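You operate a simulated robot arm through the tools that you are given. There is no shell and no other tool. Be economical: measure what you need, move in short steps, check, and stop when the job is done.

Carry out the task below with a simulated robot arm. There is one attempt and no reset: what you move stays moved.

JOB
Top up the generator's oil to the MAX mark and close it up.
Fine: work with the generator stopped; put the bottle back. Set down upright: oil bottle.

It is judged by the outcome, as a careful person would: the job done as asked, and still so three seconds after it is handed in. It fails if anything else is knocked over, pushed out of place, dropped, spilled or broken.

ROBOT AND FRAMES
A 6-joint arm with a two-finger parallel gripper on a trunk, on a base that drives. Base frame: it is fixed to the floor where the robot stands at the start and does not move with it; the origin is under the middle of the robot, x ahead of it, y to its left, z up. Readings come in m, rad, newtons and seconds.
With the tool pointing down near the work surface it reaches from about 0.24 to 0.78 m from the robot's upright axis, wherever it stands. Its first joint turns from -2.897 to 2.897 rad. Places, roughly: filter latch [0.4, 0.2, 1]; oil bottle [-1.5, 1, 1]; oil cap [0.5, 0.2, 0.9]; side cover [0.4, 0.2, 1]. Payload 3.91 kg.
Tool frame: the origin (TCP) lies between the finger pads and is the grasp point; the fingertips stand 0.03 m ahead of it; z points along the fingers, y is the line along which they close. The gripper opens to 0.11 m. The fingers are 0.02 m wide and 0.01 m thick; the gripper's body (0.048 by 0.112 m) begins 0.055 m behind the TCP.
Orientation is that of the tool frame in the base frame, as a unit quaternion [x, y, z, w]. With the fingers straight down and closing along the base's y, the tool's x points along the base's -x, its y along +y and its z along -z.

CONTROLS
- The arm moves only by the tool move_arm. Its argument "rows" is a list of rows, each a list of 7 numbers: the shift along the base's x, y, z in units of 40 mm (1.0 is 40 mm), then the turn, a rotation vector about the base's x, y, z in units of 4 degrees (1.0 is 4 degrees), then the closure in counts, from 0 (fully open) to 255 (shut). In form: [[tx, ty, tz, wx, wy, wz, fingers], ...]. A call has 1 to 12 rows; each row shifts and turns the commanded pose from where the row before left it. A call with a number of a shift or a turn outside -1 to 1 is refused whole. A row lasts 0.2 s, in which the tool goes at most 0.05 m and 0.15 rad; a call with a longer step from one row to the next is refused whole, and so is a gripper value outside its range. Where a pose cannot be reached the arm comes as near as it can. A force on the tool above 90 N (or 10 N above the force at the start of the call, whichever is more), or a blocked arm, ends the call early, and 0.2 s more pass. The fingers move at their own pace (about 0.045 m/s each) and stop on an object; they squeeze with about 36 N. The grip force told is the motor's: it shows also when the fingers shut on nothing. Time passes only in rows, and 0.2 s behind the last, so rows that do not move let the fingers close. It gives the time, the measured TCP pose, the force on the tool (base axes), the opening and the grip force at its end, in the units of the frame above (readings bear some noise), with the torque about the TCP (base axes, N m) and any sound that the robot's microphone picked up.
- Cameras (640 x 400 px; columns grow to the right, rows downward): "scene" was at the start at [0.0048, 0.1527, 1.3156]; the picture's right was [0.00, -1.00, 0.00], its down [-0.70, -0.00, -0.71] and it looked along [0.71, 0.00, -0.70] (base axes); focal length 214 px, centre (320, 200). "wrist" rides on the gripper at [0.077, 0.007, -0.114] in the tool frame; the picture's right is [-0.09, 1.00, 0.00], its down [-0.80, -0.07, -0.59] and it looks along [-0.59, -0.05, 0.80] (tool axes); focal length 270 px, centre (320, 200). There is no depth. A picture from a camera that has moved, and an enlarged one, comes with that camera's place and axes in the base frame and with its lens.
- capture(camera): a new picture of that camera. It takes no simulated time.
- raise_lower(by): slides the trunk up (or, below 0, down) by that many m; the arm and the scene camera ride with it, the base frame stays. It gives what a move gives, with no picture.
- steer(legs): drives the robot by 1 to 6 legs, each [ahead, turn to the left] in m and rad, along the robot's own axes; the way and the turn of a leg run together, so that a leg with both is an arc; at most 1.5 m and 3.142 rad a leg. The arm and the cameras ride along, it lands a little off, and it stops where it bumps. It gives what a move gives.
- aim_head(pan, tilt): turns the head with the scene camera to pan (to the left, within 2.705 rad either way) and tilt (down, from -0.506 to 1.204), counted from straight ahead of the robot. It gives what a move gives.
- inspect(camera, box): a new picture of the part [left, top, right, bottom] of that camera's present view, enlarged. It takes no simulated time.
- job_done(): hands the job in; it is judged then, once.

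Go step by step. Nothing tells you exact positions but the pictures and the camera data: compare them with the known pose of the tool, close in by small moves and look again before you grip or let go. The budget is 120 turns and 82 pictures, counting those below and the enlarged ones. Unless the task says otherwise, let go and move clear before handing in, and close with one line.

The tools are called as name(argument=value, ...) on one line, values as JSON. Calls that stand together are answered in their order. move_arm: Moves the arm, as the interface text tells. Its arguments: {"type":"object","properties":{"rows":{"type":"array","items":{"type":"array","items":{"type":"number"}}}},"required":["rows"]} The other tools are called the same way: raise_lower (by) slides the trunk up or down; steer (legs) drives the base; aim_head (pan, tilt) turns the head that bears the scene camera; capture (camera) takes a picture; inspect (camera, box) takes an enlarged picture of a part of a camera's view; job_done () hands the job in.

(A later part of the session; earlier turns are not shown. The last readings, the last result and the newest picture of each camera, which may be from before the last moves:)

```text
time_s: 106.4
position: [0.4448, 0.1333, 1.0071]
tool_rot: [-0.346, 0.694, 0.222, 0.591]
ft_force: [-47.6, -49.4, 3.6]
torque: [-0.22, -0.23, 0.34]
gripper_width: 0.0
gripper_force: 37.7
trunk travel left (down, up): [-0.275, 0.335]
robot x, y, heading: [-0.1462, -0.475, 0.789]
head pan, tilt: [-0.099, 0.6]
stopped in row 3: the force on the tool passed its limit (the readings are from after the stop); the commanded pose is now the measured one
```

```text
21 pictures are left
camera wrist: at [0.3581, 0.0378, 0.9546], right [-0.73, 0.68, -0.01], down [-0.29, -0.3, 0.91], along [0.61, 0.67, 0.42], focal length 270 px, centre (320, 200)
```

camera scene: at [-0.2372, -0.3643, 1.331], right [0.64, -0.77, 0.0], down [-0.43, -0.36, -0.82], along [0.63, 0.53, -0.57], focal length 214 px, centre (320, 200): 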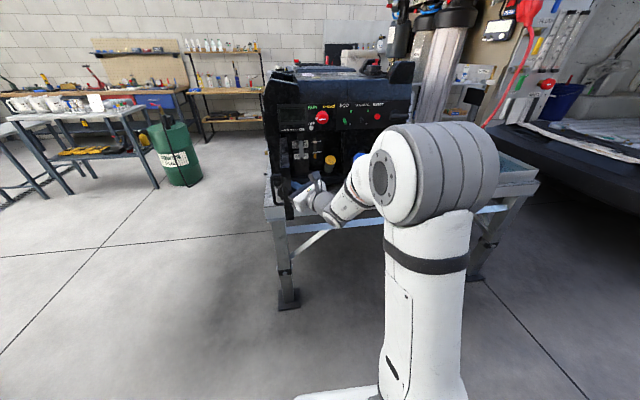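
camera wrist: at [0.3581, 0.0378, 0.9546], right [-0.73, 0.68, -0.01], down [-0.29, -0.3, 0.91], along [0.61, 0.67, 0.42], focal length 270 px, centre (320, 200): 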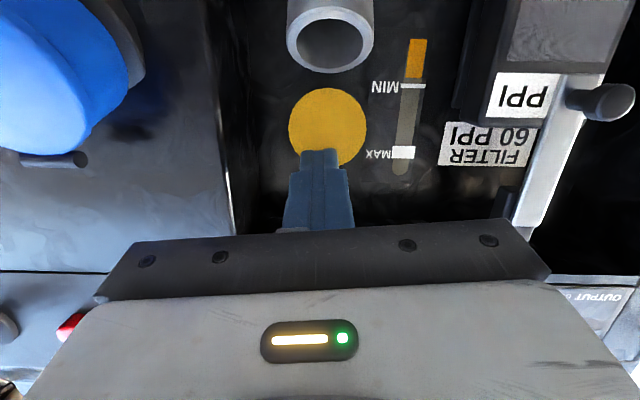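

The lid sits at its stop and stays. Now back the arm out and retreat the robot before fetching the bottle.

move_arm(rows=[[-0.3, -0.32, 0, 0, 0, 0, 255], [-0.64, -0.68, 0, 0, 0, 0, 255], [-0.64, -0.68, 0, 0, 0, 0, 200], [-0.64, -0.68, 0, 0, 0, 0, 100], [-0.64, -0.68, 0, 0, 0, 0, 0], [-0.64, -0.68, 0, 0, 0, 0, 0], [-0.64, -0.68, 0, 0, 0, 0, 0], [-0.64, -0.68, 0, 0, 0, 0, 0]])

steer(legs=[[-0.35, 0]])

aim_head(pan=1.57, tilt=0.35)

capture(camera="scene")

```text
time_s: 108.2
position: [0.2587, -0.0629, 0.9993]
tool_rot: [-0.346, 0.696, 0.222, 0.589]
ft_force: [0.1, -0.2, -0.1]
torque: [0.04, -0.03, -0.01]
gripper_width: 0.1101
gripper_force: 0.0
trunk travel left (down, up): [-0.275, 0.335]
robot x, y, heading: [-0.1435, -0.4691, 0.79]
head pan, tilt: [-0.099, 0.6]
```

```text
time_s: 110.5
position: [0.0078, -0.3205, 0.9976]
tool_rot: [-0.346, 0.697, 0.221, 0.589]
ft_force: [0.1, 0.2, 0.5]
torque: [0.0, 0.01, 0.01]
gripper_width: 0.11
gripper_force: 0.0
trunk travel left (down, up): [-0.275, 0.335]
robot x, y, heading: [-0.3972, -0.7305, 0.792]
head pan, tilt: [-0.099, 0.6]
```

```text
time_s: 112.2
position: [0.0079, -0.3207, 0.9988]
tool_rot: [-0.346, 0.696, 0.221, 0.589]
ft_force: [-0.2, 0.1, 0.1]
torque: [0.03, -0.02, 0.02]
gripper_width: 0.1098
gripper_force: 0.0
trunk travel left (down, up): [-0.275, 0.335]
robot x, y, heading: [-0.3956, -0.7329, 0.791]
head pan, tilt: [1.571, 0.351]
```

```text
20 pictures are left
camera scene: at [-0.624, -0.6121, 1.3538], right [0.7, 0.71, 0.0], down [0.24, -0.24, -0.94], along [-0.67, 0.66, -0.34], focal length 214 px, centre (320, 200)
```

scene: 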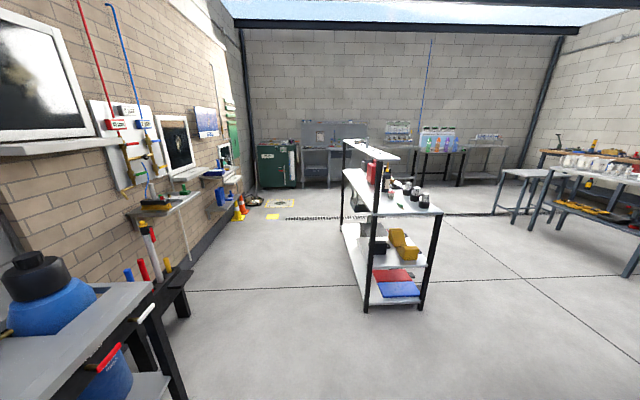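

The shelf table stands ahead-left. I'll drive toward its near short end, stopping short to look.

steer(legs=[[0, 1.183], [0.93, 0], [0, 0.446]])

aim_head(pan=-0.05, tilt=0.45)

capture(camera="scene")

capture(camera="wrist")

```text
time_s: 121.2
position: [-1.1866, 0.4741, 0.9994]
tool_rot: [0.743, -0.225, -0.581, -0.243]
ft_force: [0.3, -0.2, 0.4]
torque: [0.01, 0.01, 0.02]
gripper_width: 0.1101
gripper_force: 0.2
trunk travel left (down, up): [-0.275, 0.335]
robot x, y, heading: [-0.7491, 0.0993, 2.414]
head pan, tilt: [1.571, 0.351]
```

```text
time_s: 122.9
position: [-1.1871, 0.474, 0.9993]
tool_rot: [0.744, -0.226, -0.581, -0.242]
ft_force: [-0.2, -0.4, -0.6]
torque: [0.02, 0.03, 0.0]
gripper_width: 0.1099
gripper_force: 0.1
trunk travel left (down, up): [-0.275, 0.335]
robot x, y, heading: [-0.7498, 0.0992, 2.41]
head pan, tilt: [-0.051, 0.45]
```

```text
19 pictures are left
camera scene: at [-0.8584, 0.0025, 1.3446], right [0.7, 0.71, 0.0], down [0.31, -0.3, -0.9], along [-0.64, 0.63, -0.44], focal length 214 px, centre (320, 200)
```

scene: 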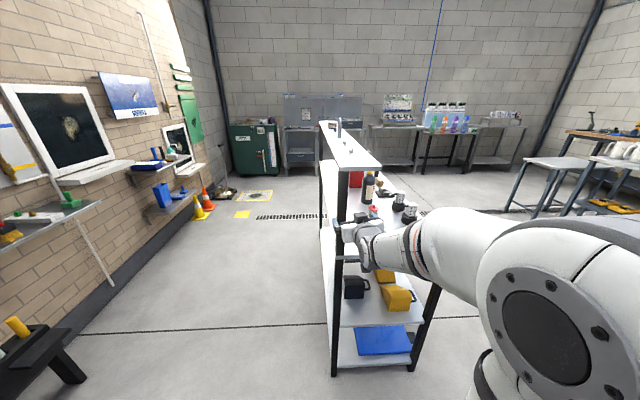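

```text
18 pictures are left
camera wrist: at [-1.088, 0.3929, 0.9469], right [-0.63, -0.77, -0.01], down [0.31, -0.27, 0.91], along [-0.71, 0.57, 0.41], focal length 270 px, centre (320, 200)
```

wrist: 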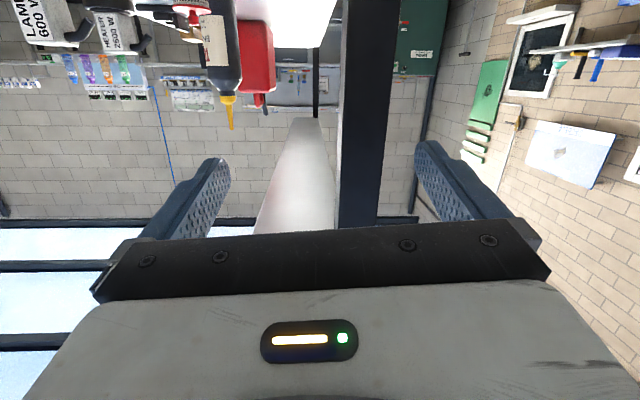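

The front approach is blocked by a small can, and the left by the upper shelf; the best approach to the bottle (≈(-1.434, 0.926), body z 0.81–0.97) is from the right long side. I'll drive around there, stopping 1 m away.

steer(legs=[[-0.15, 0], [0, -1.122], [1.04, 0], [0, 0.953], [1.053, 0], [0, 2.026]])

aim_head(pan=-0.05, tilt=0.5)

inspect(camera="scene", box=[160, 60, 480, 260])

```text
time_s: 144.4
position: [-1.2307, 1.3016, 0.9983]
tool_rot: [0.628, 0.457, -0.543, 0.317]
ft_force: [-0.1, -0.3, -0.4]
torque: [0.01, 0.01, -0.02]
gripper_width: 0.1099
gripper_force: 0.0
trunk travel left (down, up): [-0.275, 0.335]
robot x, y, heading: [-1.0024, 1.8338, -2.03]
head pan, tilt: [-0.051, 0.45]
```

```text
time_s: 145.0
position: [-1.2315, 1.3011, 0.9983]
tool_rot: [0.629, 0.458, -0.543, 0.316]
ft_force: [0.6, 0.3, -0.2]
torque: [0.01, 0.02, 0.04]
gripper_width: 0.1099
gripper_force: 0.1
trunk travel left (down, up): [-0.275, 0.335]
robot x, y, heading: [-0.9989, 1.8295, -2.031]
head pan, tilt: [-0.051, 0.499]
```

```text
2.00 times, centred on (320, 160) of scene
camera zoom: at [-0.879, 1.7558, 1.3401], right [-0.87, 0.49, 0.0], down [0.23, 0.42, -0.88], along [-0.43, -0.77, -0.48], focal length 429 px, centre (320, 280)
```

zoom: 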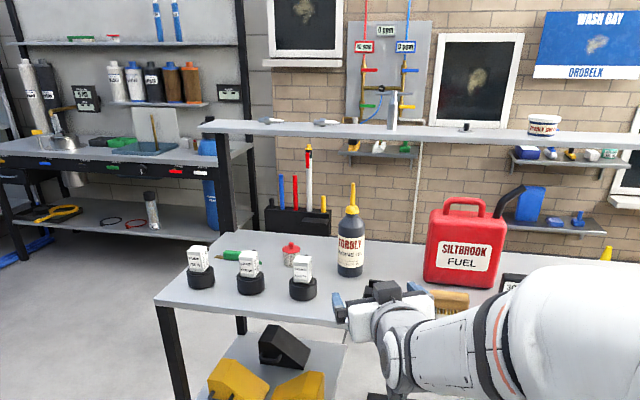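

Clear view: bottle at (-1.44, 0.915), body up to z≈0.925. Drive forward 0.27 m with the tool high, then line up.

steer(legs=[[0.27, 0]])

capture(camera="wrist")

```text
time_s: 146.9
position: [-1.3489, 1.0654, 1.0004]
tool_rot: [0.628, 0.457, -0.544, 0.317]
ft_force: [0.2, -0.4, -0.3]
torque: [-0.02, -0.03, 0.03]
gripper_width: 0.11
gripper_force: 0.0
trunk travel left (down, up): [-0.275, 0.335]
robot x, y, heading: [-1.1222, 1.593, -2.029]
head pan, tilt: [-0.051, 0.499]
```

```text
16 pictures are left
camera wrist: at [-1.2978, 1.1826, 0.9469], right [0.92, -0.4, -0.01], down [0.18, 0.37, 0.91], along [-0.36, -0.84, 0.41], focal length 270 px, centre (320, 200)
```

wrist: 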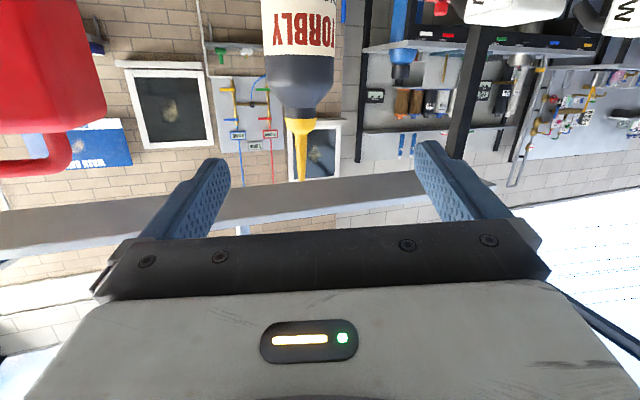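

Bottle well localised. Shift right 2.3 cm, descend 10 cm, advance 9 cm, and check.

move_arm(rows=[[-0.13, 0.056, -0.625, 0, 0, 0, 0], [-0.13, 0.056, -0.625, 0, 0, 0, 0], [-0.13, 0.056, -0.625, 0, 0, 0, 0], [-0.13, 0.056, -0.625, 0, 0, 0, 0], [-0.3, -0.687, 0, 0, 0, 0, 0], [-0.3, -0.687, 0, 0, 0, 0, 0], [-0.3, -0.687, 0, 0, 0, 0, 0]])

capture(camera="wrist")

```text
time_s: 148.5
position: [-1.4074, 0.9939, 0.8998]
tool_rot: [0.629, 0.457, -0.543, 0.317]
ft_force: [-1.1, 0.4, 0.0]
torque: [-0.01, 0.03, -0.01]
gripper_width: 0.1098
gripper_force: 0.1
trunk travel left (down, up): [-0.275, 0.335]
robot x, y, heading: [-1.12, 1.5916, -2.034]
head pan, tilt: [-0.051, 0.499]
```

```text
15 pictures are left
camera wrist: at [-1.3565, 1.1108, 0.8478], right [0.92, -0.4, -0.01], down [0.18, 0.37, 0.91], along [-0.36, -0.84, 0.41], focal length 270 px, centre (320, 200)
```

wrist: 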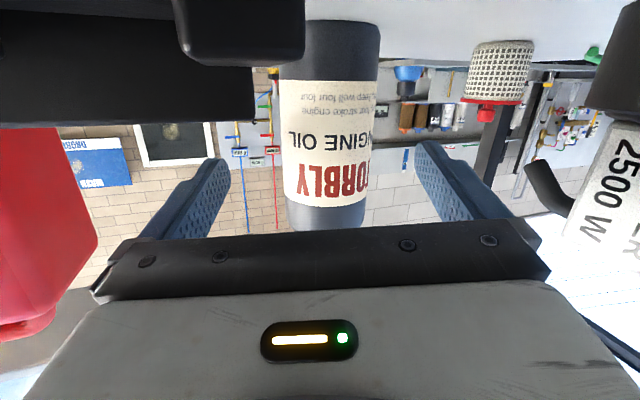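

Aligned, but there's a low dark object just under the camera; raise 2.2 cm for clearance, advance 8 cm and close.

move_arm(rows=[[0, 0, 0.55, 0, 0, 0, 0], [-0.225, -0.658, 0, 0, 0, 0, 0], [-0.225, -0.658, 0, 0, 0, 0, 0], [-0.225, -0.658, 0, 0, 0, 0, 0], [0, 0, 0, 0, 0, 0, 120], [0, 0, 0, 0, 0, 0, 255], [0, 0, 0, 0, 0, 0, 255], [0, 0, 0, 0, 0, 0, 255]])

```text
time_s: 150.3
position: [-1.4318, 0.9131, 0.9211]
tool_rot: [0.628, 0.458, -0.544, 0.317]
ft_force: [-1.7, -0.1, 4.5]
torque: [-0.08, -0.06, -0.02]
gripper_width: 0.0664
gripper_force: 35.6
trunk travel left (down, up): [-0.275, 0.335]
robot x, y, heading: [-1.1174, 1.5936, -2.031]
head pan, tilt: [-0.051, 0.499]
```

Gripped (6.6 cm). Lift 14 cm.

move_arm(rows=[[0, 0, 0.5, 0, 0, 0, 255], [0, 0, 0.75, 0, 0, 0, 255], [0, 0, 0.75, 0, 0, 0, 255], [0, 0, 0.75, 0, 0, 0, 255], [0, 0, 0.75, 0, 0, 0, 255]])

steer(legs=[[-0.3, 0]])

capture(camera="wrist")

```text
time_s: 151.5
position: [-1.4306, 0.9137, 1.0629]
tool_rot: [0.629, 0.458, -0.543, 0.317]
ft_force: [0.3, -0.1, -4.9]
torque: [-0.03, -0.02, 0.02]
gripper_width: 0.0659
gripper_force: 36.0
trunk travel left (down, up): [-0.275, 0.335]
robot x, y, heading: [-1.117, 1.5955, -2.033]
head pan, tilt: [-0.051, 0.499]
```

```text
time_s: 153.6
position: [-1.2937, 1.1892, 1.0622]
tool_rot: [0.629, 0.457, -0.544, 0.316]
ft_force: [-0.3, -0.2, -4.5]
torque: [-0.03, -0.01, 0.02]
gripper_width: 0.066
gripper_force: 36.1
trunk travel left (down, up): [-0.275, 0.335]
robot x, y, heading: [-0.9803, 1.8716, -2.039]
head pan, tilt: [-0.051, 0.499]
```

```text
14 pictures are left
camera wrist: at [-1.243, 1.307, 1.0106], right [0.92, -0.4, -0.01], down [0.18, 0.37, 0.91], along [-0.36, -0.84, 0.41], focal length 270 px, centre (320, 200)
```

wrist: 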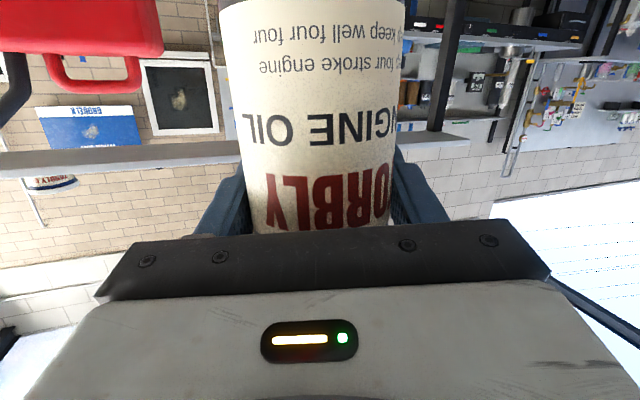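

Bottle is held upright. Retract the arm a bit, then drive around toward the generator's right-front, keeping well clear of the table and bench.

move_arm(rows=[[0.42, 0.9, 0, 0, 0, 0, 255], [0.42, 0.9, 0, 0, 0, 0, 255], [0.42, 0.9, 0, 0, 0, 0, 255], [0.42, 0.9, 0, 0, 0, 0, 255], [0.42, 0.9, 0, 0, 0, 0, 255]])

steer(legs=[[0, 0.864], [1.376, 0], [0, -0.263], [1.5, 0], [0, 1.29], [0.88, 0]])

steer(legs=[[0, 1.981]])

aim_head(pan=0.15, tilt=0.6)

capture(camera="scene")

```text
time_s: 154.8
position: [-1.2069, 1.3705, 1.0639]
tool_rot: [0.629, 0.457, -0.544, 0.317]
ft_force: [-1.1, 0.0, -4.5]
torque: [-0.02, 0.03, -0.01]
gripper_width: 0.0659
gripper_force: 36.0
trunk travel left (down, up): [-0.275, 0.335]
robot x, y, heading: [-0.9815, 1.8708, -2.028]
head pan, tilt: [-0.051, 0.499]
```

```text
time_s: 179.2
position: [1.2042, -1.0054, 1.0636]
tool_rot: [-0.019, 0.777, -0.048, 0.627]
ft_force: [-0.2, -0.4, -5.0]
torque: [0.03, -0.05, -0.01]
gripper_width: 0.065
gripper_force: 36.0
trunk travel left (down, up): [-0.275, 0.335]
robot x, y, heading: [0.6574, -0.9739, -0.112]
head pan, tilt: [-0.051, 0.499]
```

```text
time_s: 182.6
position: [0.8496, -0.455, 1.0622]
tool_rot: [-0.476, 0.616, 0.331, 0.533]
ft_force: [-0.5, 0.3, -5.3]
torque: [0.05, -0.02, 0.01]
gripper_width: 0.0647
gripper_force: 35.9
trunk travel left (down, up): [-0.275, 0.335]
robot x, y, heading: [0.6617, -0.9742, 1.121]
head pan, tilt: [-0.051, 0.499]
stopped in leg 1: the robot was blocked; the commanded pose is now the measured one
```

```text
time_s: 183.3
position: [0.8485, -0.4555, 1.0633]
tool_rot: [-0.475, 0.616, 0.332, 0.534]
ft_force: [-0.4, 0.2, -5.1]
torque: [0.01, 0.03, -0.03]
gripper_width: 0.0649
gripper_force: 36.6
trunk travel left (down, up): [-0.275, 0.335]
robot x, y, heading: [0.6656, -0.9745, 1.127]
head pan, tilt: [0.15, 0.6]
```

```text
13 pictures are left
camera scene: at [0.5198, -0.8929, 1.331], right [0.96, -0.29, 0.0], down [-0.16, -0.54, -0.83], along [0.24, 0.79, -0.56], focal length 214 px, centre (320, 200)
```

scene: 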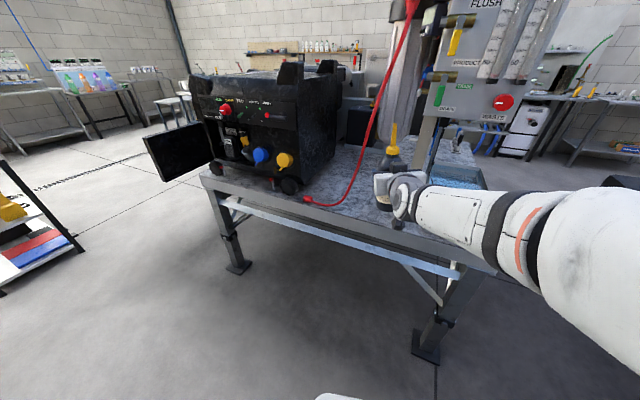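

The final turn was blocked partway by something I can't see. Look down around the base to find out.

aim_head(pan=-1.3, tilt=0.75)

capture(camera="scene")

```text
time_s: 184.9
position: [0.8486, -0.4553, 1.0628]
tool_rot: [-0.475, 0.616, 0.332, 0.534]
ft_force: [0.5, 0.8, -5.0]
torque: [0.02, 0.01, 0.03]
gripper_width: 0.0648
gripper_force: 36.6
trunk travel left (down, up): [-0.275, 0.335]
robot x, y, heading: [0.6626, -0.9714, 1.13]
head pan, tilt: [-1.3, 0.75]
```

```text
12 pictures are left
camera scene: at [0.5759, -0.9916, 1.3182], right [-0.17, -0.99, 0.0], down [-0.67, 0.12, -0.73], along [0.72, -0.12, -0.68], focal length 214 px, centre (320, 200)
```

scene: 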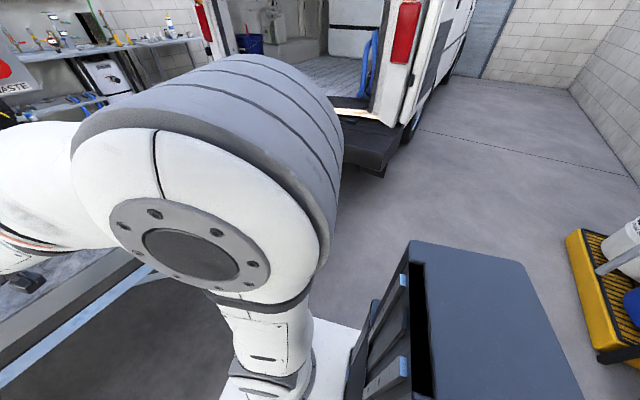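

A grey bin is right behind the base. I'll undo the turn, back up to the west, then turn there and approach straight.

steer(legs=[[0, -1.24], [-0.24, 0], [0, 1.768]])

```text
time_s: 187.7
position: [1.2033, -0.8694, 1.0617]
tool_rot: [-0.109, 0.772, 0.025, 0.626]
ft_force: [-0.5, 0.3, -4.6]
torque: [-0.01, -0.02, 0.05]
gripper_width: 0.0647
gripper_force: 35.9
trunk travel left (down, up): [-0.275, 0.335]
robot x, y, heading: [0.6608, -0.97, 0.153]
head pan, tilt: [-1.3, 0.75]
stopped in leg 1: the robot was blocked; the commanded pose is now the measured one
```

steer(legs=[[-0.26, 0]])

```text
time_s: 189.6
position: [0.9478, -0.9101, 1.0635]
tool_rot: [-0.107, 0.771, 0.023, 0.627]
ft_force: [0.7, -0.4, -4.1]
torque: [0.0, 0.01, -0.01]
gripper_width: 0.0649
gripper_force: 35.7
trunk travel left (down, up): [-0.275, 0.335]
robot x, y, heading: [0.4059, -1.0085, 0.15]
head pan, tilt: [-1.3, 0.75]
```

steer(legs=[[0, 1.478]])

aim_head(pan=0.1, tilt=0.6)

capture(camera="scene")

```text
time_s: 193.7
position: [0.3425, -0.4589, 1.0629]
tool_rot: [0.606, -0.488, -0.447, -0.441]
ft_force: [0.6, -0.4, -4.7]
torque: [-0.01, 0.01, 0.0]
gripper_width: 0.0648
gripper_force: 35.9
trunk travel left (down, up): [-0.275, 0.335]
robot x, y, heading: [0.4159, -1.0073, 1.65]
head pan, tilt: [-1.3, 0.75]
```

```text
time_s: 195.2
position: [0.3432, -0.4586, 1.0639]
tool_rot: [0.606, -0.488, -0.447, -0.441]
ft_force: [0.2, -0.1, -5.2]
torque: [0.04, 0.02, 0.02]
gripper_width: 0.0647
gripper_force: 36.0
trunk travel left (down, up): [-0.275, 0.335]
robot x, y, heading: [0.4136, -1.0042, 1.661]
head pan, tilt: [0.099, 0.6]
```

```text
11 pictures are left
camera scene: at [0.2542, -1.005, 1.331], right [0.98, 0.18, 0.0], down [0.1, -0.56, -0.82], along [-0.15, 0.81, -0.57], focal length 214 px, centre (320, 200)
```

scene: 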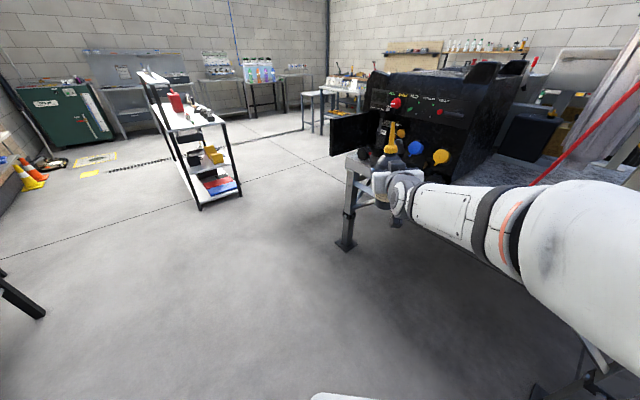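

Clear now. Drive forward 0.46 m so the bottle is in front of the open compartment, then yaw the tool left 20°.

steer(legs=[[0.46, 0]])

move_arm(rows=[[0, 0, 0, 0, 0, 1, 255], [0, 0, 0, 0, 0, 1, 255], [0, 0, 0, 0, 0, 1, 255], [0, 0, 0, 0, 0, 1, 255], [0, 0, 0, 0, 0, 1, 255]])

```text
time_s: 198.0
position: [0.2904, 0.0067, 1.0633]
tool_rot: [0.61, -0.483, -0.452, -0.437]
ft_force: [-0.7, 0.0, -5.6]
torque: [0.03, 0.01, 0.0]
gripper_width: 0.065
gripper_force: 35.9
trunk travel left (down, up): [-0.275, 0.335]
robot x, y, heading: [0.3686, -0.54, 1.678]
head pan, tilt: [0.099, 0.6]
```

```text
time_s: 199.2
position: [0.2895, 0.0052, 1.0616]
tool_rot: [0.673, -0.384, -0.515, -0.367]
ft_force: [0.0, -0.4, -4.1]
torque: [0.02, 0.02, 0.01]
gripper_width: 0.0647
gripper_force: 36.2
out of reach, approached as far as the arm can: row 2
trunk travel left (down, up): [-0.275, 0.335]
robot x, y, heading: [0.3724, -0.5393, 1.681]
head pan, tilt: [0.099, 0.6]
```

Now tilt the bottle about the tool axis (toward the generator), first 48°, still clear of the machine.

move_arm(rows=[[0, 0, 0, -0.419, 0.908, 0, 255], [0, 0, 0, -0.419, 0.908, 0, 255], [0, 0, 0, -0.419, 0.908, 0, 255], [0, 0, 0, -0.419, 0.908, 0, 255], [0, 0, 0, -0.419, 0.908, 0, 255], [0, 0, 0, -0.419, 0.908, 0, 255], [0, 0, 0, -0.419, 0.908, 0, 255], [0, 0, 0, -0.419, 0.908, 0, 255], [0, 0, 0, -0.419, 0.908, 0, 255], [0, 0, 0, -0.419, 0.908, 0, 255], [0, 0, 0, -0.419, 0.908, 0, 255], [0, 0, 0, -0.419, 0.908, 0, 255]])

```text
time_s: 201.8
position: [0.2895, 0.0068, 1.0639]
tool_rot: [-0.487, 0.575, 0.652, 0.08]
ft_force: [0.4, 0.0, -5.1]
torque: [0.05, -0.05, 0.01]
gripper_width: 0.0651
gripper_force: 35.6
trunk travel left (down, up): [-0.275, 0.335]
robot x, y, heading: [0.371, -0.537, 1.674]
head pan, tilt: [0.099, 0.6]
```

move_arm(rows=[[0, 0, -0.675, -0.419, 0.908, 0, 255], [0, 0, -0.675, -0.419, 0.908, 0, 255], [0, 0, -0.675, -0.419, 0.908, 0, 255], [0, 0, -0.675, -0.419, 0.908, 0, 255], [0, 0, -0.675, -0.419, 0.908, 0, 255], [0.29, 0.54, 0, 0, 0, 0, 255], [0.29, 0.54, 0, 0, 0, 0, 255], [0.29, 0.54, 0, 0, 0, 0, 255], [0.29, 0.54, 0, 0, 0, 0, 255]])

inspect(camera="scene", box=[280, 40, 480, 165])

```text
time_s: 203.8
position: [0.3377, 0.0937, 0.9281]
tool_rot: [-0.382, 0.627, 0.677, -0.047]
ft_force: [0.0, 0.3, -4.1]
torque: [0.07, -0.07, 0.04]
gripper_width: 0.0651
gripper_force: 35.8
trunk travel left (down, up): [-0.275, 0.335]
robot x, y, heading: [0.3752, -0.5379, 1.681]
head pan, tilt: [0.099, 0.6]
```

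```text
3.20 times, centred on (380, 102) of scene
camera zoom: at [0.2126, -0.5419, 1.331], right [0.98, 0.2, 0.0], down [0.12, -0.55, -0.82], along [-0.17, 0.81, -0.57], focal length 686 px, centre (128, 512)
```

zoom: 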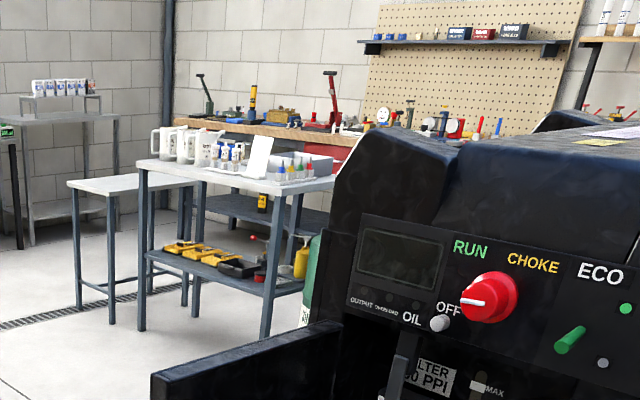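

inspect(camera="scene", box=[370, 150, 482, 220])

```text
5.71 times, centred on (426, 185) of scene
camera zoom: at [0.2126, -0.5419, 1.331], right [0.98, 0.2, 0.0], down [0.12, -0.55, -0.82], along [-0.17, 0.81, -0.57], focal length 1226 px, centre (-286, 286)
```

zoom: 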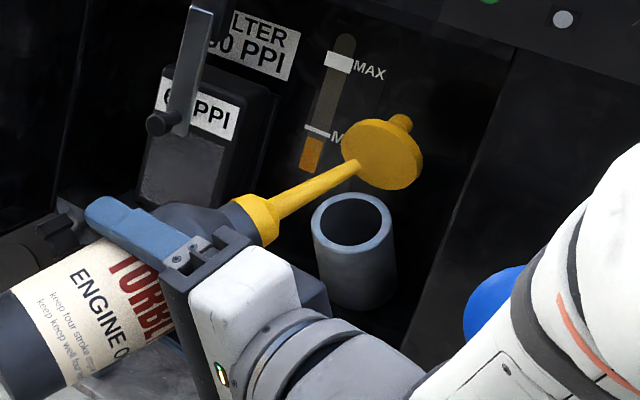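

Excellent view: nozzle, mouth, and gauge all visible. Tilt another 28° while raising the TCP so that the tip settles over the mouth.

move_arm(rows=[[0, 0, 0.145, -0.419, 0.908, 0, 255], [0, 0, 0.145, -0.419, 0.908, 0, 255], [0, 0, 0.145, -0.419, 0.908, 0, 255], [0, 0, 0.145, -0.419, 0.908, 0, 255], [0, 0, 0.145, -0.419, 0.908, 0, 255], [0, 0, 0.145, -0.419, 0.908, 0, 255], [0, 0, 0.145, -0.419, 0.908, 0, 255]])

inspect(camera="scene", box=[370, 150, 482, 220])

```text
time_s: 205.4
position: [0.3339, 0.094, 0.9685]
tool_rot: [-0.216, 0.667, 0.677, -0.224]
ft_force: [0.6, 0.4, -4.7]
torque: [0.1, -0.12, 0.01]
gripper_width: 0.0648
gripper_force: 36.1
trunk travel left (down, up): [-0.275, 0.335]
robot x, y, heading: [0.3735, -0.5365, 1.678]
head pan, tilt: [0.099, 0.6]
```

```text
5.71 times, centred on (426, 185) of scene
camera zoom: at [0.2127, -0.5418, 1.331], right [0.98, 0.2, 0.0], down [0.12, -0.55, -0.82], along [-0.17, 0.81, -0.57], focal length 1226 px, centre (-286, 286)
```

zoom: 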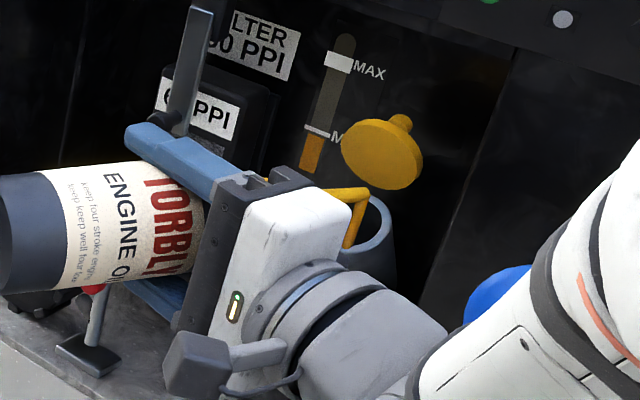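

Oil is flowing from the nozzle into the mouth. Hold ~1.4 s and check the gauge.

move_arm(rows=[[0, 0, 0, 0, 0, 0, 255], [0, 0, 0, 0, 0, 0, 255], [0, 0, 0, 0, 0, 0, 255], [0, 0, 0, 0, 0, 0, 255], [0, 0, 0, 0, 0, 0, 255], [0, 0, 0, 0, 0, 0, 255]])

inspect(camera="scene", box=[410, 150, 458, 198])

```text
time_s: 206.8
position: [0.3348, 0.0935, 0.9688]
tool_rot: [-0.217, 0.666, 0.678, -0.223]
ft_force: [-0.9, -0.4, -3.5]
torque: [0.06, -0.15, 0.01]
gripper_width: 0.0649
gripper_force: 36.2
trunk travel left (down, up): [-0.275, 0.335]
robot x, y, heading: [0.3703, -0.5386, 1.673]
head pan, tilt: [0.099, 0.6]
```

```text
8.33 times, centred on (434, 174) of scene
camera zoom: at [0.2127, -0.5418, 1.331], right [0.98, 0.2, 0.0], down [0.12, -0.55, -0.82], along [-0.17, 0.81, -0.57], focal length 1787 px, centre (-630, 417)
```

zoom: 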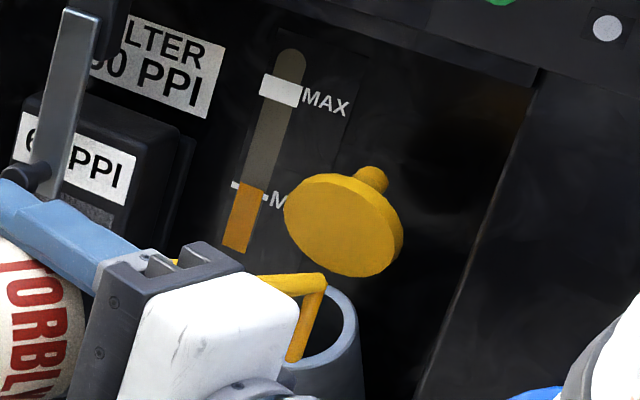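

The level is rising slowly (now at MIN). Hold for about 10 s and re-check.

move_arm(rows=[[0, 0, 0, 0, 0, 0, 255], [0, 0, 0, 0, 0, 0, 255], [0, 0, 0, 0, 0, 0, 255], [0, 0, 0, 0, 0, 0, 255], [0, 0, 0, 0, 0, 0, 255], [0, 0, 0, 0, 0, 0, 255], [0, 0, 0, 0, 0, 0, 255], [0, 0, 0, 0, 0, 0, 255], [0, 0, 0, 0, 0, 0, 255], [0, 0, 0, 0, 0, 0, 255], [0, 0, 0, 0, 0, 0, 255], [0, 0, 0, 0, 0, 0, 255]])

move_arm(rows=[[0, 0, 0, 0, 0, 0, 255], [0, 0, 0, 0, 0, 0, 255], [0, 0, 0, 0, 0, 0, 255], [0, 0, 0, 0, 0, 0, 255], [0, 0, 0, 0, 0, 0, 255], [0, 0, 0, 0, 0, 0, 255], [0, 0, 0, 0, 0, 0, 255], [0, 0, 0, 0, 0, 0, 255], [0, 0, 0, 0, 0, 0, 255], [0, 0, 0, 0, 0, 0, 255], [0, 0, 0, 0, 0, 0, 255], [0, 0, 0, 0, 0, 0, 255]])

move_arm(rows=[[0, 0, 0, 0, 0, 0, 255], [0, 0, 0, 0, 0, 0, 255], [0, 0, 0, 0, 0, 0, 255], [0, 0, 0, 0, 0, 0, 255], [0, 0, 0, 0, 0, 0, 255], [0, 0, 0, 0, 0, 0, 255], [0, 0, 0, 0, 0, 0, 255], [0, 0, 0, 0, 0, 0, 255], [0, 0, 0, 0, 0, 0, 255], [0, 0, 0, 0, 0, 0, 255], [0, 0, 0, 0, 0, 0, 255], [0, 0, 0, 0, 0, 0, 255]])

inspect(camera="scene", box=[410, 150, 458, 198])

```text
time_s: 209.4
position: [0.3361, 0.0936, 0.9677]
tool_rot: [-0.218, 0.666, 0.678, -0.223]
ft_force: [-0.5, -0.6, -5.3]
torque: [0.06, -0.12, -0.01]
gripper_width: 0.0646
gripper_force: 36.1
trunk travel left (down, up): [-0.275, 0.335]
robot x, y, heading: [0.373, -0.5388, 1.675]
head pan, tilt: [0.099, 0.6]
```

```text
time_s: 212.0
position: [0.3351, 0.094, 0.9688]
tool_rot: [-0.218, 0.666, 0.677, -0.223]
ft_force: [-0.1, -0.1, -3.6]
torque: [0.07, -0.14, -0.01]
gripper_width: 0.065
gripper_force: 36.0
trunk travel left (down, up): [-0.275, 0.335]
robot x, y, heading: [0.3725, -0.5396, 1.675]
head pan, tilt: [0.099, 0.6]
```

```text
time_s: 214.6
position: [0.3356, 0.0937, 0.9693]
tool_rot: [-0.217, 0.667, 0.677, -0.223]
ft_force: [1.2, 0.8, -4.5]
torque: [0.06, -0.09, 0.01]
gripper_width: 0.0651
gripper_force: 35.6
trunk travel left (down, up): [-0.275, 0.335]
robot x, y, heading: [0.371, -0.5357, 1.676]
head pan, tilt: [0.099, 0.6]
```

```text
8.33 times, centred on (434, 174) of scene
camera zoom: at [0.2127, -0.5418, 1.331], right [0.98, 0.2, 0.0], down [0.12, -0.55, -0.82], along [-0.17, 0.81, -0.57], focal length 1787 px, centre (-630, 417)
```

zoom: 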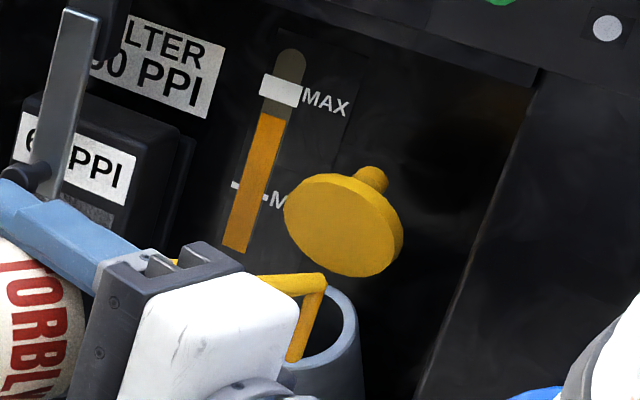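

Level is approaching MAX at ~9 px/s. Hold 2 s more and then tilt back along the same path.

move_arm(rows=[[0, 0, 0, 0, 0, 0, 255], [0, 0, 0, 0, 0, 0, 255], [0, 0, 0, 0, 0, 0, 255], [0, 0, 0, 0, 0, 0, 255], [0, 0, 0, 0, 0, 0, 255], [0, 0, 0, 0, 0, 0, 255], [0, 0, 0, 0, 0, 0, 255], [0, 0, 0, 0, 0, 0, 255], [0, 0, 0, 0, 0, 0, 255], [0, 0, 0, 0, 0, 0, 255], [0, 0, -0.145, 0.419, -0.908, 0, 255], [0, 0, -0.145, 0.419, -0.908, 0, 255]])

move_arm(rows=[[0, 0, -0.145, 0.419, -0.908, 0, 255], [0, 0, -0.145, 0.419, -0.908, 0, 255], [0, 0, -0.145, 0.419, -0.908, 0, 255], [0, 0, -0.145, 0.419, -0.908, 0, 255], [0, 0, -0.145, 0.419, -0.908, 0, 255], [0, 0, 0, 0, 0, 0, 255]])

inspect(camera="scene", box=[410, 150, 458, 198])

```text
time_s: 217.2
position: [0.3366, 0.0931, 0.9567]
tool_rot: [-0.266, 0.659, 0.682, -0.172]
ft_force: [0.5, 0.3, -4.6]
torque: [0.04, -0.13, -0.01]
gripper_width: 0.0652
gripper_force: 36.2
trunk travel left (down, up): [-0.275, 0.335]
robot x, y, heading: [0.3715, -0.5409, 1.681]
head pan, tilt: [0.099, 0.6]
```

```text
time_s: 218.6
position: [0.3376, 0.0917, 0.9277]
tool_rot: [-0.382, 0.628, 0.677, -0.047]
ft_force: [0.1, -0.4, -6.2]
torque: [0.06, -0.11, -0.03]
gripper_width: 0.0648
gripper_force: 36.4
trunk travel left (down, up): [-0.275, 0.335]
robot x, y, heading: [0.3702, -0.5385, 1.673]
head pan, tilt: [0.099, 0.6]
```

```text
8.33 times, centred on (434, 174) of scene
camera zoom: at [0.2127, -0.5418, 1.331], right [0.98, 0.2, 0.0], down [0.12, -0.55, -0.82], along [-0.17, 0.81, -0.57], focal length 1787 px, centre (-630, 417)
```

zoom: 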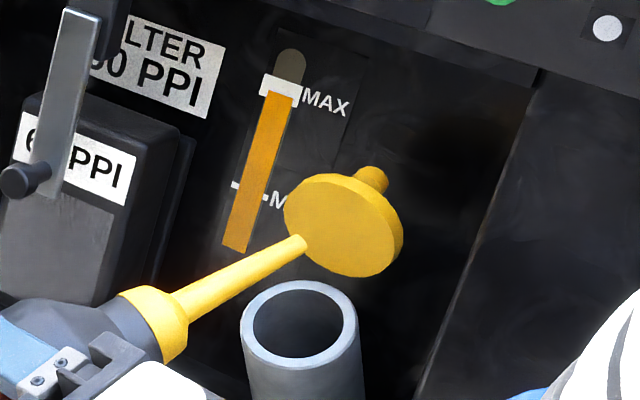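

The level sits right in the MAX band and the flow has stopped. Retrace out of the compartment and bring the bottle upright.

move_arm(rows=[[-0.29, -0.54, 0, 0, 0, 0, 255], [-0.29, -0.54, 0, 0, 0, 0, 255], [-0.29, -0.54, 0, 0, 0, 0, 255], [-0.29, -0.54, 0, 0, 0, 0, 255], [0, 0, 0.675, 0.419, -0.908, 0, 255], [0, 0, 0.675, 0.419, -0.908, 0, 255], [0, 0, 0.675, 0.419, -0.908, 0, 255], [0, 0, 0.675, 0.419, -0.908, 0, 255], [0, 0, 0.675, 0.419, -0.908, 0, 255]])

move_arm(rows=[[0, 0, 0, 0.419, -0.908, 0, 255], [0, 0, 0, 0.419, -0.908, 0, 255], [0, 0, 0, 0.419, -0.908, 0, 255], [0, 0, 0, 0.419, -0.908, 0, 255], [0, 0, 0, 0.419, -0.908, 0, 255], [0, 0, 0, 0.419, -0.908, 0, 255], [0, 0, 0, 0.419, -0.908, 0, 255], [0, 0, 0, 0.419, -0.908, 0, 255], [0, 0, 0, 0.419, -0.908, 0, 255], [0, 0, 0, 0.419, -0.908, 0, 255], [0, 0, 0, 0.419, -0.908, 0, 255], [0, 0, 0, 0.419, -0.908, 0, 255]])

steer(legs=[[-0.46, 0]])

move_arm(rows=[[0, 0, 0, 0, 0, -1, 255], [0, 0, 0, 0, 0, -1, 255], [0, 0, 0, 0, 0, -1, 255], [0, 0, 0, 0, 0, -1, 255], [0, 0, 0, 0, 0, -0.5, 255]])

```text
time_s: 220.6
position: [0.2911, 0.0083, 1.0625]
tool_rot: [-0.488, 0.575, 0.652, 0.08]
ft_force: [0.3, 0.0, -4.3]
torque: [0.07, -0.07, 0.0]
gripper_width: 0.0649
gripper_force: 35.7
trunk travel left (down, up): [-0.275, 0.335]
robot x, y, heading: [0.373, -0.5379, 1.678]
head pan, tilt: [0.099, 0.6]
```

```text
time_s: 223.2
position: [0.2912, 0.0062, 1.062]
tool_rot: [0.673, -0.384, -0.513, -0.369]
ft_force: [0.3, 0.6, -5.0]
torque: [-0.01, 0.01, 0.04]
gripper_width: 0.065
gripper_force: 35.8
trunk travel left (down, up): [-0.275, 0.335]
robot x, y, heading: [0.3704, -0.5408, 1.679]
head pan, tilt: [0.099, 0.6]
```

```text
time_s: 226.0
position: [0.3372, -0.4534, 1.0619]
tool_rot: [0.674, -0.382, -0.516, -0.366]
ft_force: [-0.6, 0.3, -5.3]
torque: [0.03, 0.04, -0.03]
gripper_width: 0.0648
gripper_force: 36.1
trunk travel left (down, up): [-0.275, 0.335]
robot x, y, heading: [0.4245, -0.9963, 1.689]
head pan, tilt: [0.099, 0.6]
```

```text
time_s: 227.2
position: [0.3373, -0.4535, 1.0612]
tool_rot: [0.605, -0.483, -0.452, -0.443]
ft_force: [-0.1, 0.9, -4.2]
torque: [0.01, 0.02, 0.0]
gripper_width: 0.0648
gripper_force: 36.4
trunk travel left (down, up): [-0.275, 0.335]
robot x, y, heading: [0.4238, -0.9996, 1.688]
head pan, tilt: [0.099, 0.6]
```

Bottle upright and clear. Drive back to the shelf table: pivot right, reverse west, then go north around.

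steer(legs=[[0, -1.588], [-0.75, 0], [0, 1.46], [1.5, 0], [0, 0.448], [1.5, 0]])

```text
time_s: 230.2
position: [0.8852, -0.7024, 1.0609]
tool_rot: [-0.244, 0.736, 0.137, 0.617]
ft_force: [0.2, 0.1, -3.9]
torque: [0.0, 0.02, 0.06]
gripper_width: 0.0648
gripper_force: 36.2
trunk travel left (down, up): [-0.275, 0.335]
robot x, y, heading: [0.4163, -0.9912, 0.579]
head pan, tilt: [0.099, 0.6]
stopped in leg 1: the robot was blocked; the commanded pose is now the measured one
```

Blocked again near the bin; reverse out along the current heading first.

steer(legs=[[-0.3, 0], [0, -0.45], [-0.45, 0], [0, 1.44], [1.5, 0]])

```text
time_s: 237.6
position: [0.1605, -0.8675, 1.0611]
tool_rot: [-0.285, 0.721, 0.172, 0.608]
ft_force: [-0.3, -0.3, -4.2]
torque: [0.02, 0.0, 0.01]
gripper_width: 0.065
gripper_force: 36.2
trunk travel left (down, up): [-0.275, 0.335]
robot x, y, heading: [-0.2669, -1.2182, 0.647]
head pan, tilt: [0.099, 0.6]
stopped in leg 4: the robot was blocked; the commanded pose is now the measured one
```

steer(legs=[[0.22, 0], [0, 1.35], [0.65, 0], [0, -0.43], [1.0, 0]])

```text
time_s: 242.6
position: [-0.3327, -0.5843, 1.06]
tool_rot: [0.672, -0.388, -0.512, -0.369]
ft_force: [-0.1, -0.2, -4.6]
torque: [0.02, 0.0, -0.01]
gripper_width: 0.065
gripper_force: 35.5
trunk travel left (down, up): [-0.275, 0.335]
robot x, y, heading: [-0.0817, -1.0711, 1.964]
head pan, tilt: [0.099, 0.6]
stopped in leg 2: the robot was blocked; the commanded pose is now the measured one
```

steer(legs=[[0.65, 0], [0, -0.4], [1.0, 0], [0, 0.45], [1.45, 0]])

```text
time_s: 260.3
position: [-1.2752, 2.2831, 1.0619]
tool_rot: [0.685, -0.362, -0.527, -0.35]
ft_force: [0.0, -0.3, -3.9]
torque: [0.03, 0.01, 0.0]
gripper_width: 0.0651
gripper_force: 35.9
trunk travel left (down, up): [-0.275, 0.335]
robot x, y, heading: [-0.9891, 1.8118, 2.048]
head pan, tilt: [0.099, 0.6]
```

steer(legs=[[0, 2.204], [0.24, 0]])

```text
time_s: 265.0
position: [-1.3124, 1.3627, 1.0594]
tool_rot: [0.681, 0.371, -0.582, 0.245]
ft_force: [-0.1, -0.3, -4.3]
torque: [0.02, 0.0, 0.0]
gripper_width: 0.0648
gripper_force: 36.0
trunk travel left (down, up): [-0.275, 0.335]
robot x, y, heading: [-0.9964, 1.8182, -2.301]
head pan, tilt: [0.099, 0.6]
stopped in leg 1: the robot was blocked; the commanded pose is now the measured one
```

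steer(legs=[[0, 0.27]])

```text
time_s: 266.3
position: [-1.1813, 1.2932, 1.0606]
tool_rot: [0.625, 0.459, -0.544, 0.32]
ft_force: [-0.3, 0.0, -4.6]
torque: [0.01, 0.0, 0.01]
gripper_width: 0.0649
gripper_force: 35.7
trunk travel left (down, up): [-0.275, 0.335]
robot x, y, heading: [-1.0005, 1.8179, -2.039]
head pan, tilt: [0.099, 0.6]
```

The "blocked" stops can be transient. Drive forward 0.25 m to the table and extend the bottle above its original spot.

steer(legs=[[0.25, 0]])

```text
time_s: 268.1
position: [-1.285, 1.0812, 1.0614]
tool_rot: [0.625, 0.459, -0.544, 0.321]
ft_force: [-0.1, 0.1, -4.9]
torque: [0.01, -0.01, 0.01]
gripper_width: 0.0649
gripper_force: 35.9
trunk travel left (down, up): [-0.275, 0.335]
robot x, y, heading: [-1.1063, 1.6048, -2.036]
head pan, tilt: [0.099, 0.6]
```

move_arm(rows=[[-0.61, -0.7, 0, 0, 0, 0, 255], [-0.61, -0.7, 0, 0, 0, 0, 255], [-0.61, -0.7, 0, 0, 0, 0, 255], [-0.61, -0.7, 0, 0, 0, 0, 255], [-0.61, -0.7, 0, 0, 0, 0, 255], [-0.62, -0.7, 0, 0, 0, 0, 255], [0, 0, 0, 0, 0, 0, 255]])

capture(camera="scene")

```text
time_s: 269.7
position: [-1.4356, 0.9121, 1.0655]
tool_rot: [0.625, 0.46, -0.543, 0.32]
ft_force: [0.0, -0.3, -4.9]
torque: [0.01, 0.02, 0.03]
gripper_width: 0.0645
gripper_force: 36.4
trunk travel left (down, up): [-0.275, 0.335]
robot x, y, heading: [-1.1082, 1.6036, -2.035]
head pan, tilt: [0.099, 0.6]
```

```text
4 pictures are left
camera scene: at [-0.9695, 1.5245, 1.331], right [-0.93, 0.36, 0.0], down [0.2, 0.53, -0.82], along [-0.29, -0.77, -0.57], focal length 214 px, centre (320, 200)
```

scene: 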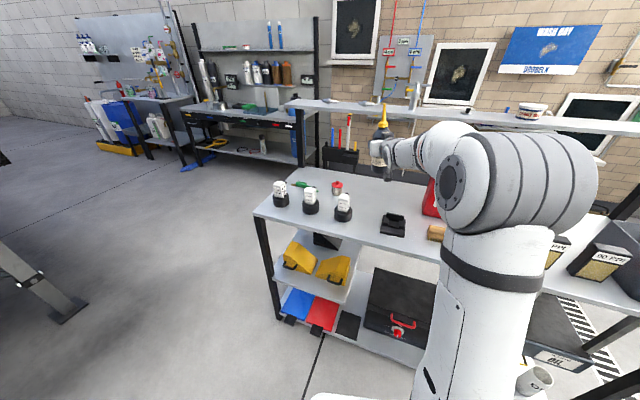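

All clear. Lower onto the table, slow at the end.

move_arm(rows=[[0, 0, -0.8, 0, 0, 0, 255], [0, 0, -0.8, 0, 0, 0, 255], [0, 0, -0.8, 0, 0, 0, 255], [0, 0, -0.8, 0, 0, 0, 255], [0, 0, -0.1, 0, 0, 0, 255], [0, 0, -0.1, 0, 0, 0, 255], [0, 0, -0.1, 0, 0, 0, 255], [0, 0, 0, 0, 0, 0, 255]])

```text
time_s: 271.5
position: [-1.4312, 0.9122, 0.9247]
tool_rot: [0.623, 0.458, -0.546, 0.323]
ft_force: [-0.2, -4.6, 16.6]
torque: [-0.5, -0.57, -0.08]
gripper_width: 0.065
gripper_force: 36.1
trunk travel left (down, up): [-0.275, 0.335]
robot x, y, heading: [-1.1044, 1.6041, -2.029]
head pan, tilt: [0.099, 0.6]
```

The base is on the table (16 N upward). Ease up 1.5 mm, open, and back off straight.

move_arm(rows=[[0, 0, 0.05, 0, 0, 0, 255], [0, 0, 0, 0, 0, 0, 90], [0, 0, 0, 0, 0, 0, 40], [0, 0, 0, 0, 0, 0, 0], [0, 0, 0, 0, 0, 0, 0], [0, 0, 0, 0, 0, 0, 0], [0.2, 0.46, 0, 0, 0, 0, 0], [0.35, 0.8, 0, 0, 0, 0, 0], [0.35, 0.8, 0, 0, 0, 0, 0], [0.3, 0.8, 0.4, 0, 0, 0, 0], [0.1, 0.3, 0.9, 0, 0, 0, 0], [0, 0, 0.9, 0, 0, 0, 0]])

steer(legs=[[-0.3, 0]])

inspect(camera="scene", box=[240, 60, 480, 210])

```text
time_s: 274.1
position: [-1.3797, 1.0384, 1.0096]
tool_rot: [0.625, 0.459, -0.544, 0.321]
ft_force: [0.4, 0.7, -0.4]
torque: [0.01, -0.03, -0.02]
gripper_width: 0.1104
gripper_force: 0.0
trunk travel left (down, up): [-0.275, 0.335]
robot x, y, heading: [-1.1026, 1.6066, -2.033]
head pan, tilt: [0.099, 0.6]
```

```text
time_s: 276.1
position: [-1.2414, 1.31, 1.0096]
tool_rot: [0.624, 0.46, -0.543, 0.322]
ft_force: [-0.1, -0.2, 0.8]
torque: [0.01, 0.0, -0.02]
gripper_width: 0.1098
gripper_force: 0.1
trunk travel left (down, up): [-0.275, 0.335]
robot x, y, heading: [-0.9696, 1.8796, -2.03]
head pan, tilt: [0.099, 0.6]
```

```text
2.67 times, centred on (360, 135) of scene
camera zoom: at [-0.8319, 1.7993, 1.331], right [-0.94, 0.35, 0.0], down [0.2, 0.53, -0.82], along [-0.29, -0.77, -0.57], focal length 572 px, centre (213, 373)
```

zoom: 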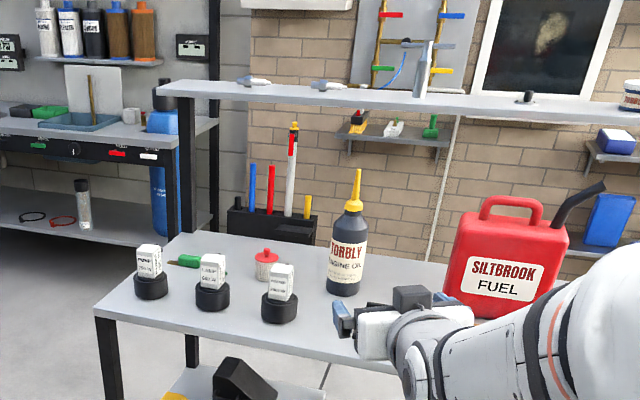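

The bottle stands upright back in its place. Now drive back to the generator front to close the lid and cover.

steer(legs=[[0, 0.845], [1.38, 0], [0, -0.367], [1.353, 0]])

```text
time_s: 292.7
position: [-0.5608, -1.4127, 1.0093]
tool_rot: [0.513, 0.581, -0.464, 0.429]
ft_force: [0.2, 0.5, -0.4]
torque: [0.03, -0.04, -0.01]
gripper_width: 0.11
gripper_force: 0.1
trunk travel left (down, up): [-0.275, 0.335]
robot x, y, heading: [-0.5462, -0.7842, -1.609]
head pan, tilt: [0.099, 0.6]
```

steer(legs=[[0, 2.272], [0.42, 0], [0, 0.127]])

```text
time_s: 296.6
position: [0.078, -0.8513, 1.0098]
tool_rot: [-0.017, 0.775, -0.05, 0.629]
ft_force: [0.4, -0.2, 0.2]
torque: [-0.02, 0.01, -0.06]
gripper_width: 0.1098
gripper_force: 0.0
trunk travel left (down, up): [-0.275, 0.335]
robot x, y, heading: [-0.5508, -0.8042, -0.163]
head pan, tilt: [0.099, 0.6]
stopped in leg 1: the robot was blocked; the commanded pose is now the measured one
```

steer(legs=[[0, 0.826]])

```text
time_s: 299.1
position: [-0.0811, -0.3737, 1.0104]
tool_rot: [-0.323, 0.705, 0.202, 0.598]
ft_force: [0.0, -0.4, 0.2]
torque: [-0.03, 0.01, 0.0]
gripper_width: 0.1099
gripper_force: 0.1
trunk travel left (down, up): [-0.275, 0.335]
robot x, y, heading: [-0.5428, -0.8086, 0.642]
head pan, tilt: [0.099, 0.6]
```

steer(legs=[[0, 0.06], [0.5, 0], [0, 0.09]])

```text
time_s: 303.0
position: [0.2387, 0.0134, 1.0099]
tool_rot: [-0.372, 0.68, 0.245, 0.582]
ft_force: [-0.1, -1.2, -0.3]
torque: [0.0, -0.01, 0.04]
gripper_width: 0.1102
gripper_force: 0.1
trunk travel left (down, up): [-0.275, 0.335]
robot x, y, heading: [-0.1555, -0.486, 0.78]
head pan, tilt: [0.099, 0.6]
```

Move to a pre-grip point in front of the upright lid and look.

move_arm(rows=[[0.9, 0.445, 0, 0, 0, 0, 90], [0.9, 0.445, 0, 0, 0, 0, 90], [0.9, 0.445, 0, 0, 0, 0, 90], [0.9, 0.445, 0, 0, 0, 0, 90], [0.9, 0.445, 0, 0, 0, 0, 90]])

capture(camera="wrist")

```text
time_s: 304.2
position: [0.4156, 0.0999, 1.0108]
tool_rot: [-0.373, 0.681, 0.245, 0.581]
ft_force: [-0.3, -0.1, 1.4]
torque: [-0.02, 0.03, -0.02]
gripper_width: 0.0713
gripper_force: 0.1
trunk travel left (down, up): [-0.275, 0.335]
robot x, y, heading: [-0.1545, -0.4847, 0.779]
head pan, tilt: [0.099, 0.6]
```

```text
2 pictures are left
camera wrist: at [0.3374, -0.0013, 0.9571], right [-0.79, 0.62, -0.01], down [-0.27, -0.32, 0.91], along [0.56, 0.72, 0.42], focal length 270 px, centre (320, 200)
```

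wrist: 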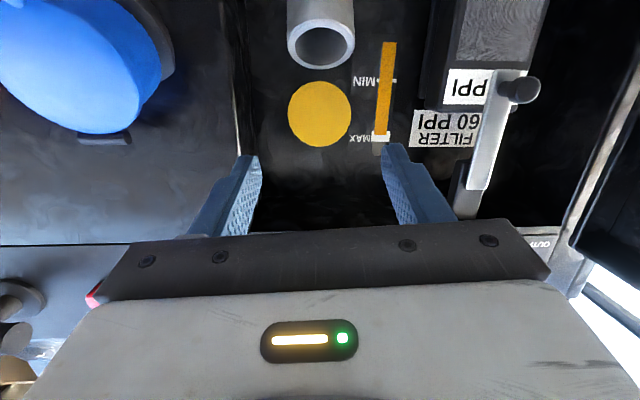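

Lid is centred between the fingers. Advance and grip its sides.

move_arm(rows=[[0.367, 0.438, -0.19, 0, 0, 0, 90], [0.367, 0.438, -0.19, 0, 0, 0, 90], [0.367, 0.438, -0.19, 0, 0, 0, 90], [0, 0, 0, 0, 0, 0, 255], [0, 0, 0, 0, 0, 0, 255], [0, 0, 0, 0, 0, 0, 255]])

```text
time_s: 305.6
position: [0.4592, 0.1548, 0.9879]
tool_rot: [-0.374, 0.68, 0.245, 0.581]
ft_force: [-13.7, 7.9, -3.8]
torque: [-0.15, 0.13, 0.49]
gripper_width: 0.0457
gripper_force: 44.8
trunk travel left (down, up): [-0.275, 0.335]
robot x, y, heading: [-0.1539, -0.4865, 0.779]
head pan, tilt: [0.099, 0.6]
```

Gripped. Swing the lid down along its hinge arc.

move_arm(rows=[[-0.136, -0.146, -0.035, 0, 0, 0, 255], [-0.126, -0.135, -0.105, 0, 0, 0, 255], [-0.092, -0.099, -0.16, 0, 0, 0, 255], [-0.048, -0.051, -0.195, 0, 0, 0, 255], [0, 0, -0.21, 0, 0, 0, 255], [0.048, 0.051, -0.195, 0, 0, 0, 255], [0, 0, 0, 0, 0, 0, 255]])

```text
time_s: 307.2
position: [0.4461, 0.1404, 0.9476]
tool_rot: [-0.374, 0.681, 0.245, 0.579]
ft_force: [0.1, -0.5, 0.6]
torque: [-0.04, -0.01, -0.01]
gripper_width: 0.0002
gripper_force: 37.4
trunk travel left (down, up): [-0.275, 0.335]
robot x, y, heading: [-0.1506, -0.4854, 0.778]
head pan, tilt: [0.099, 0.6]
```

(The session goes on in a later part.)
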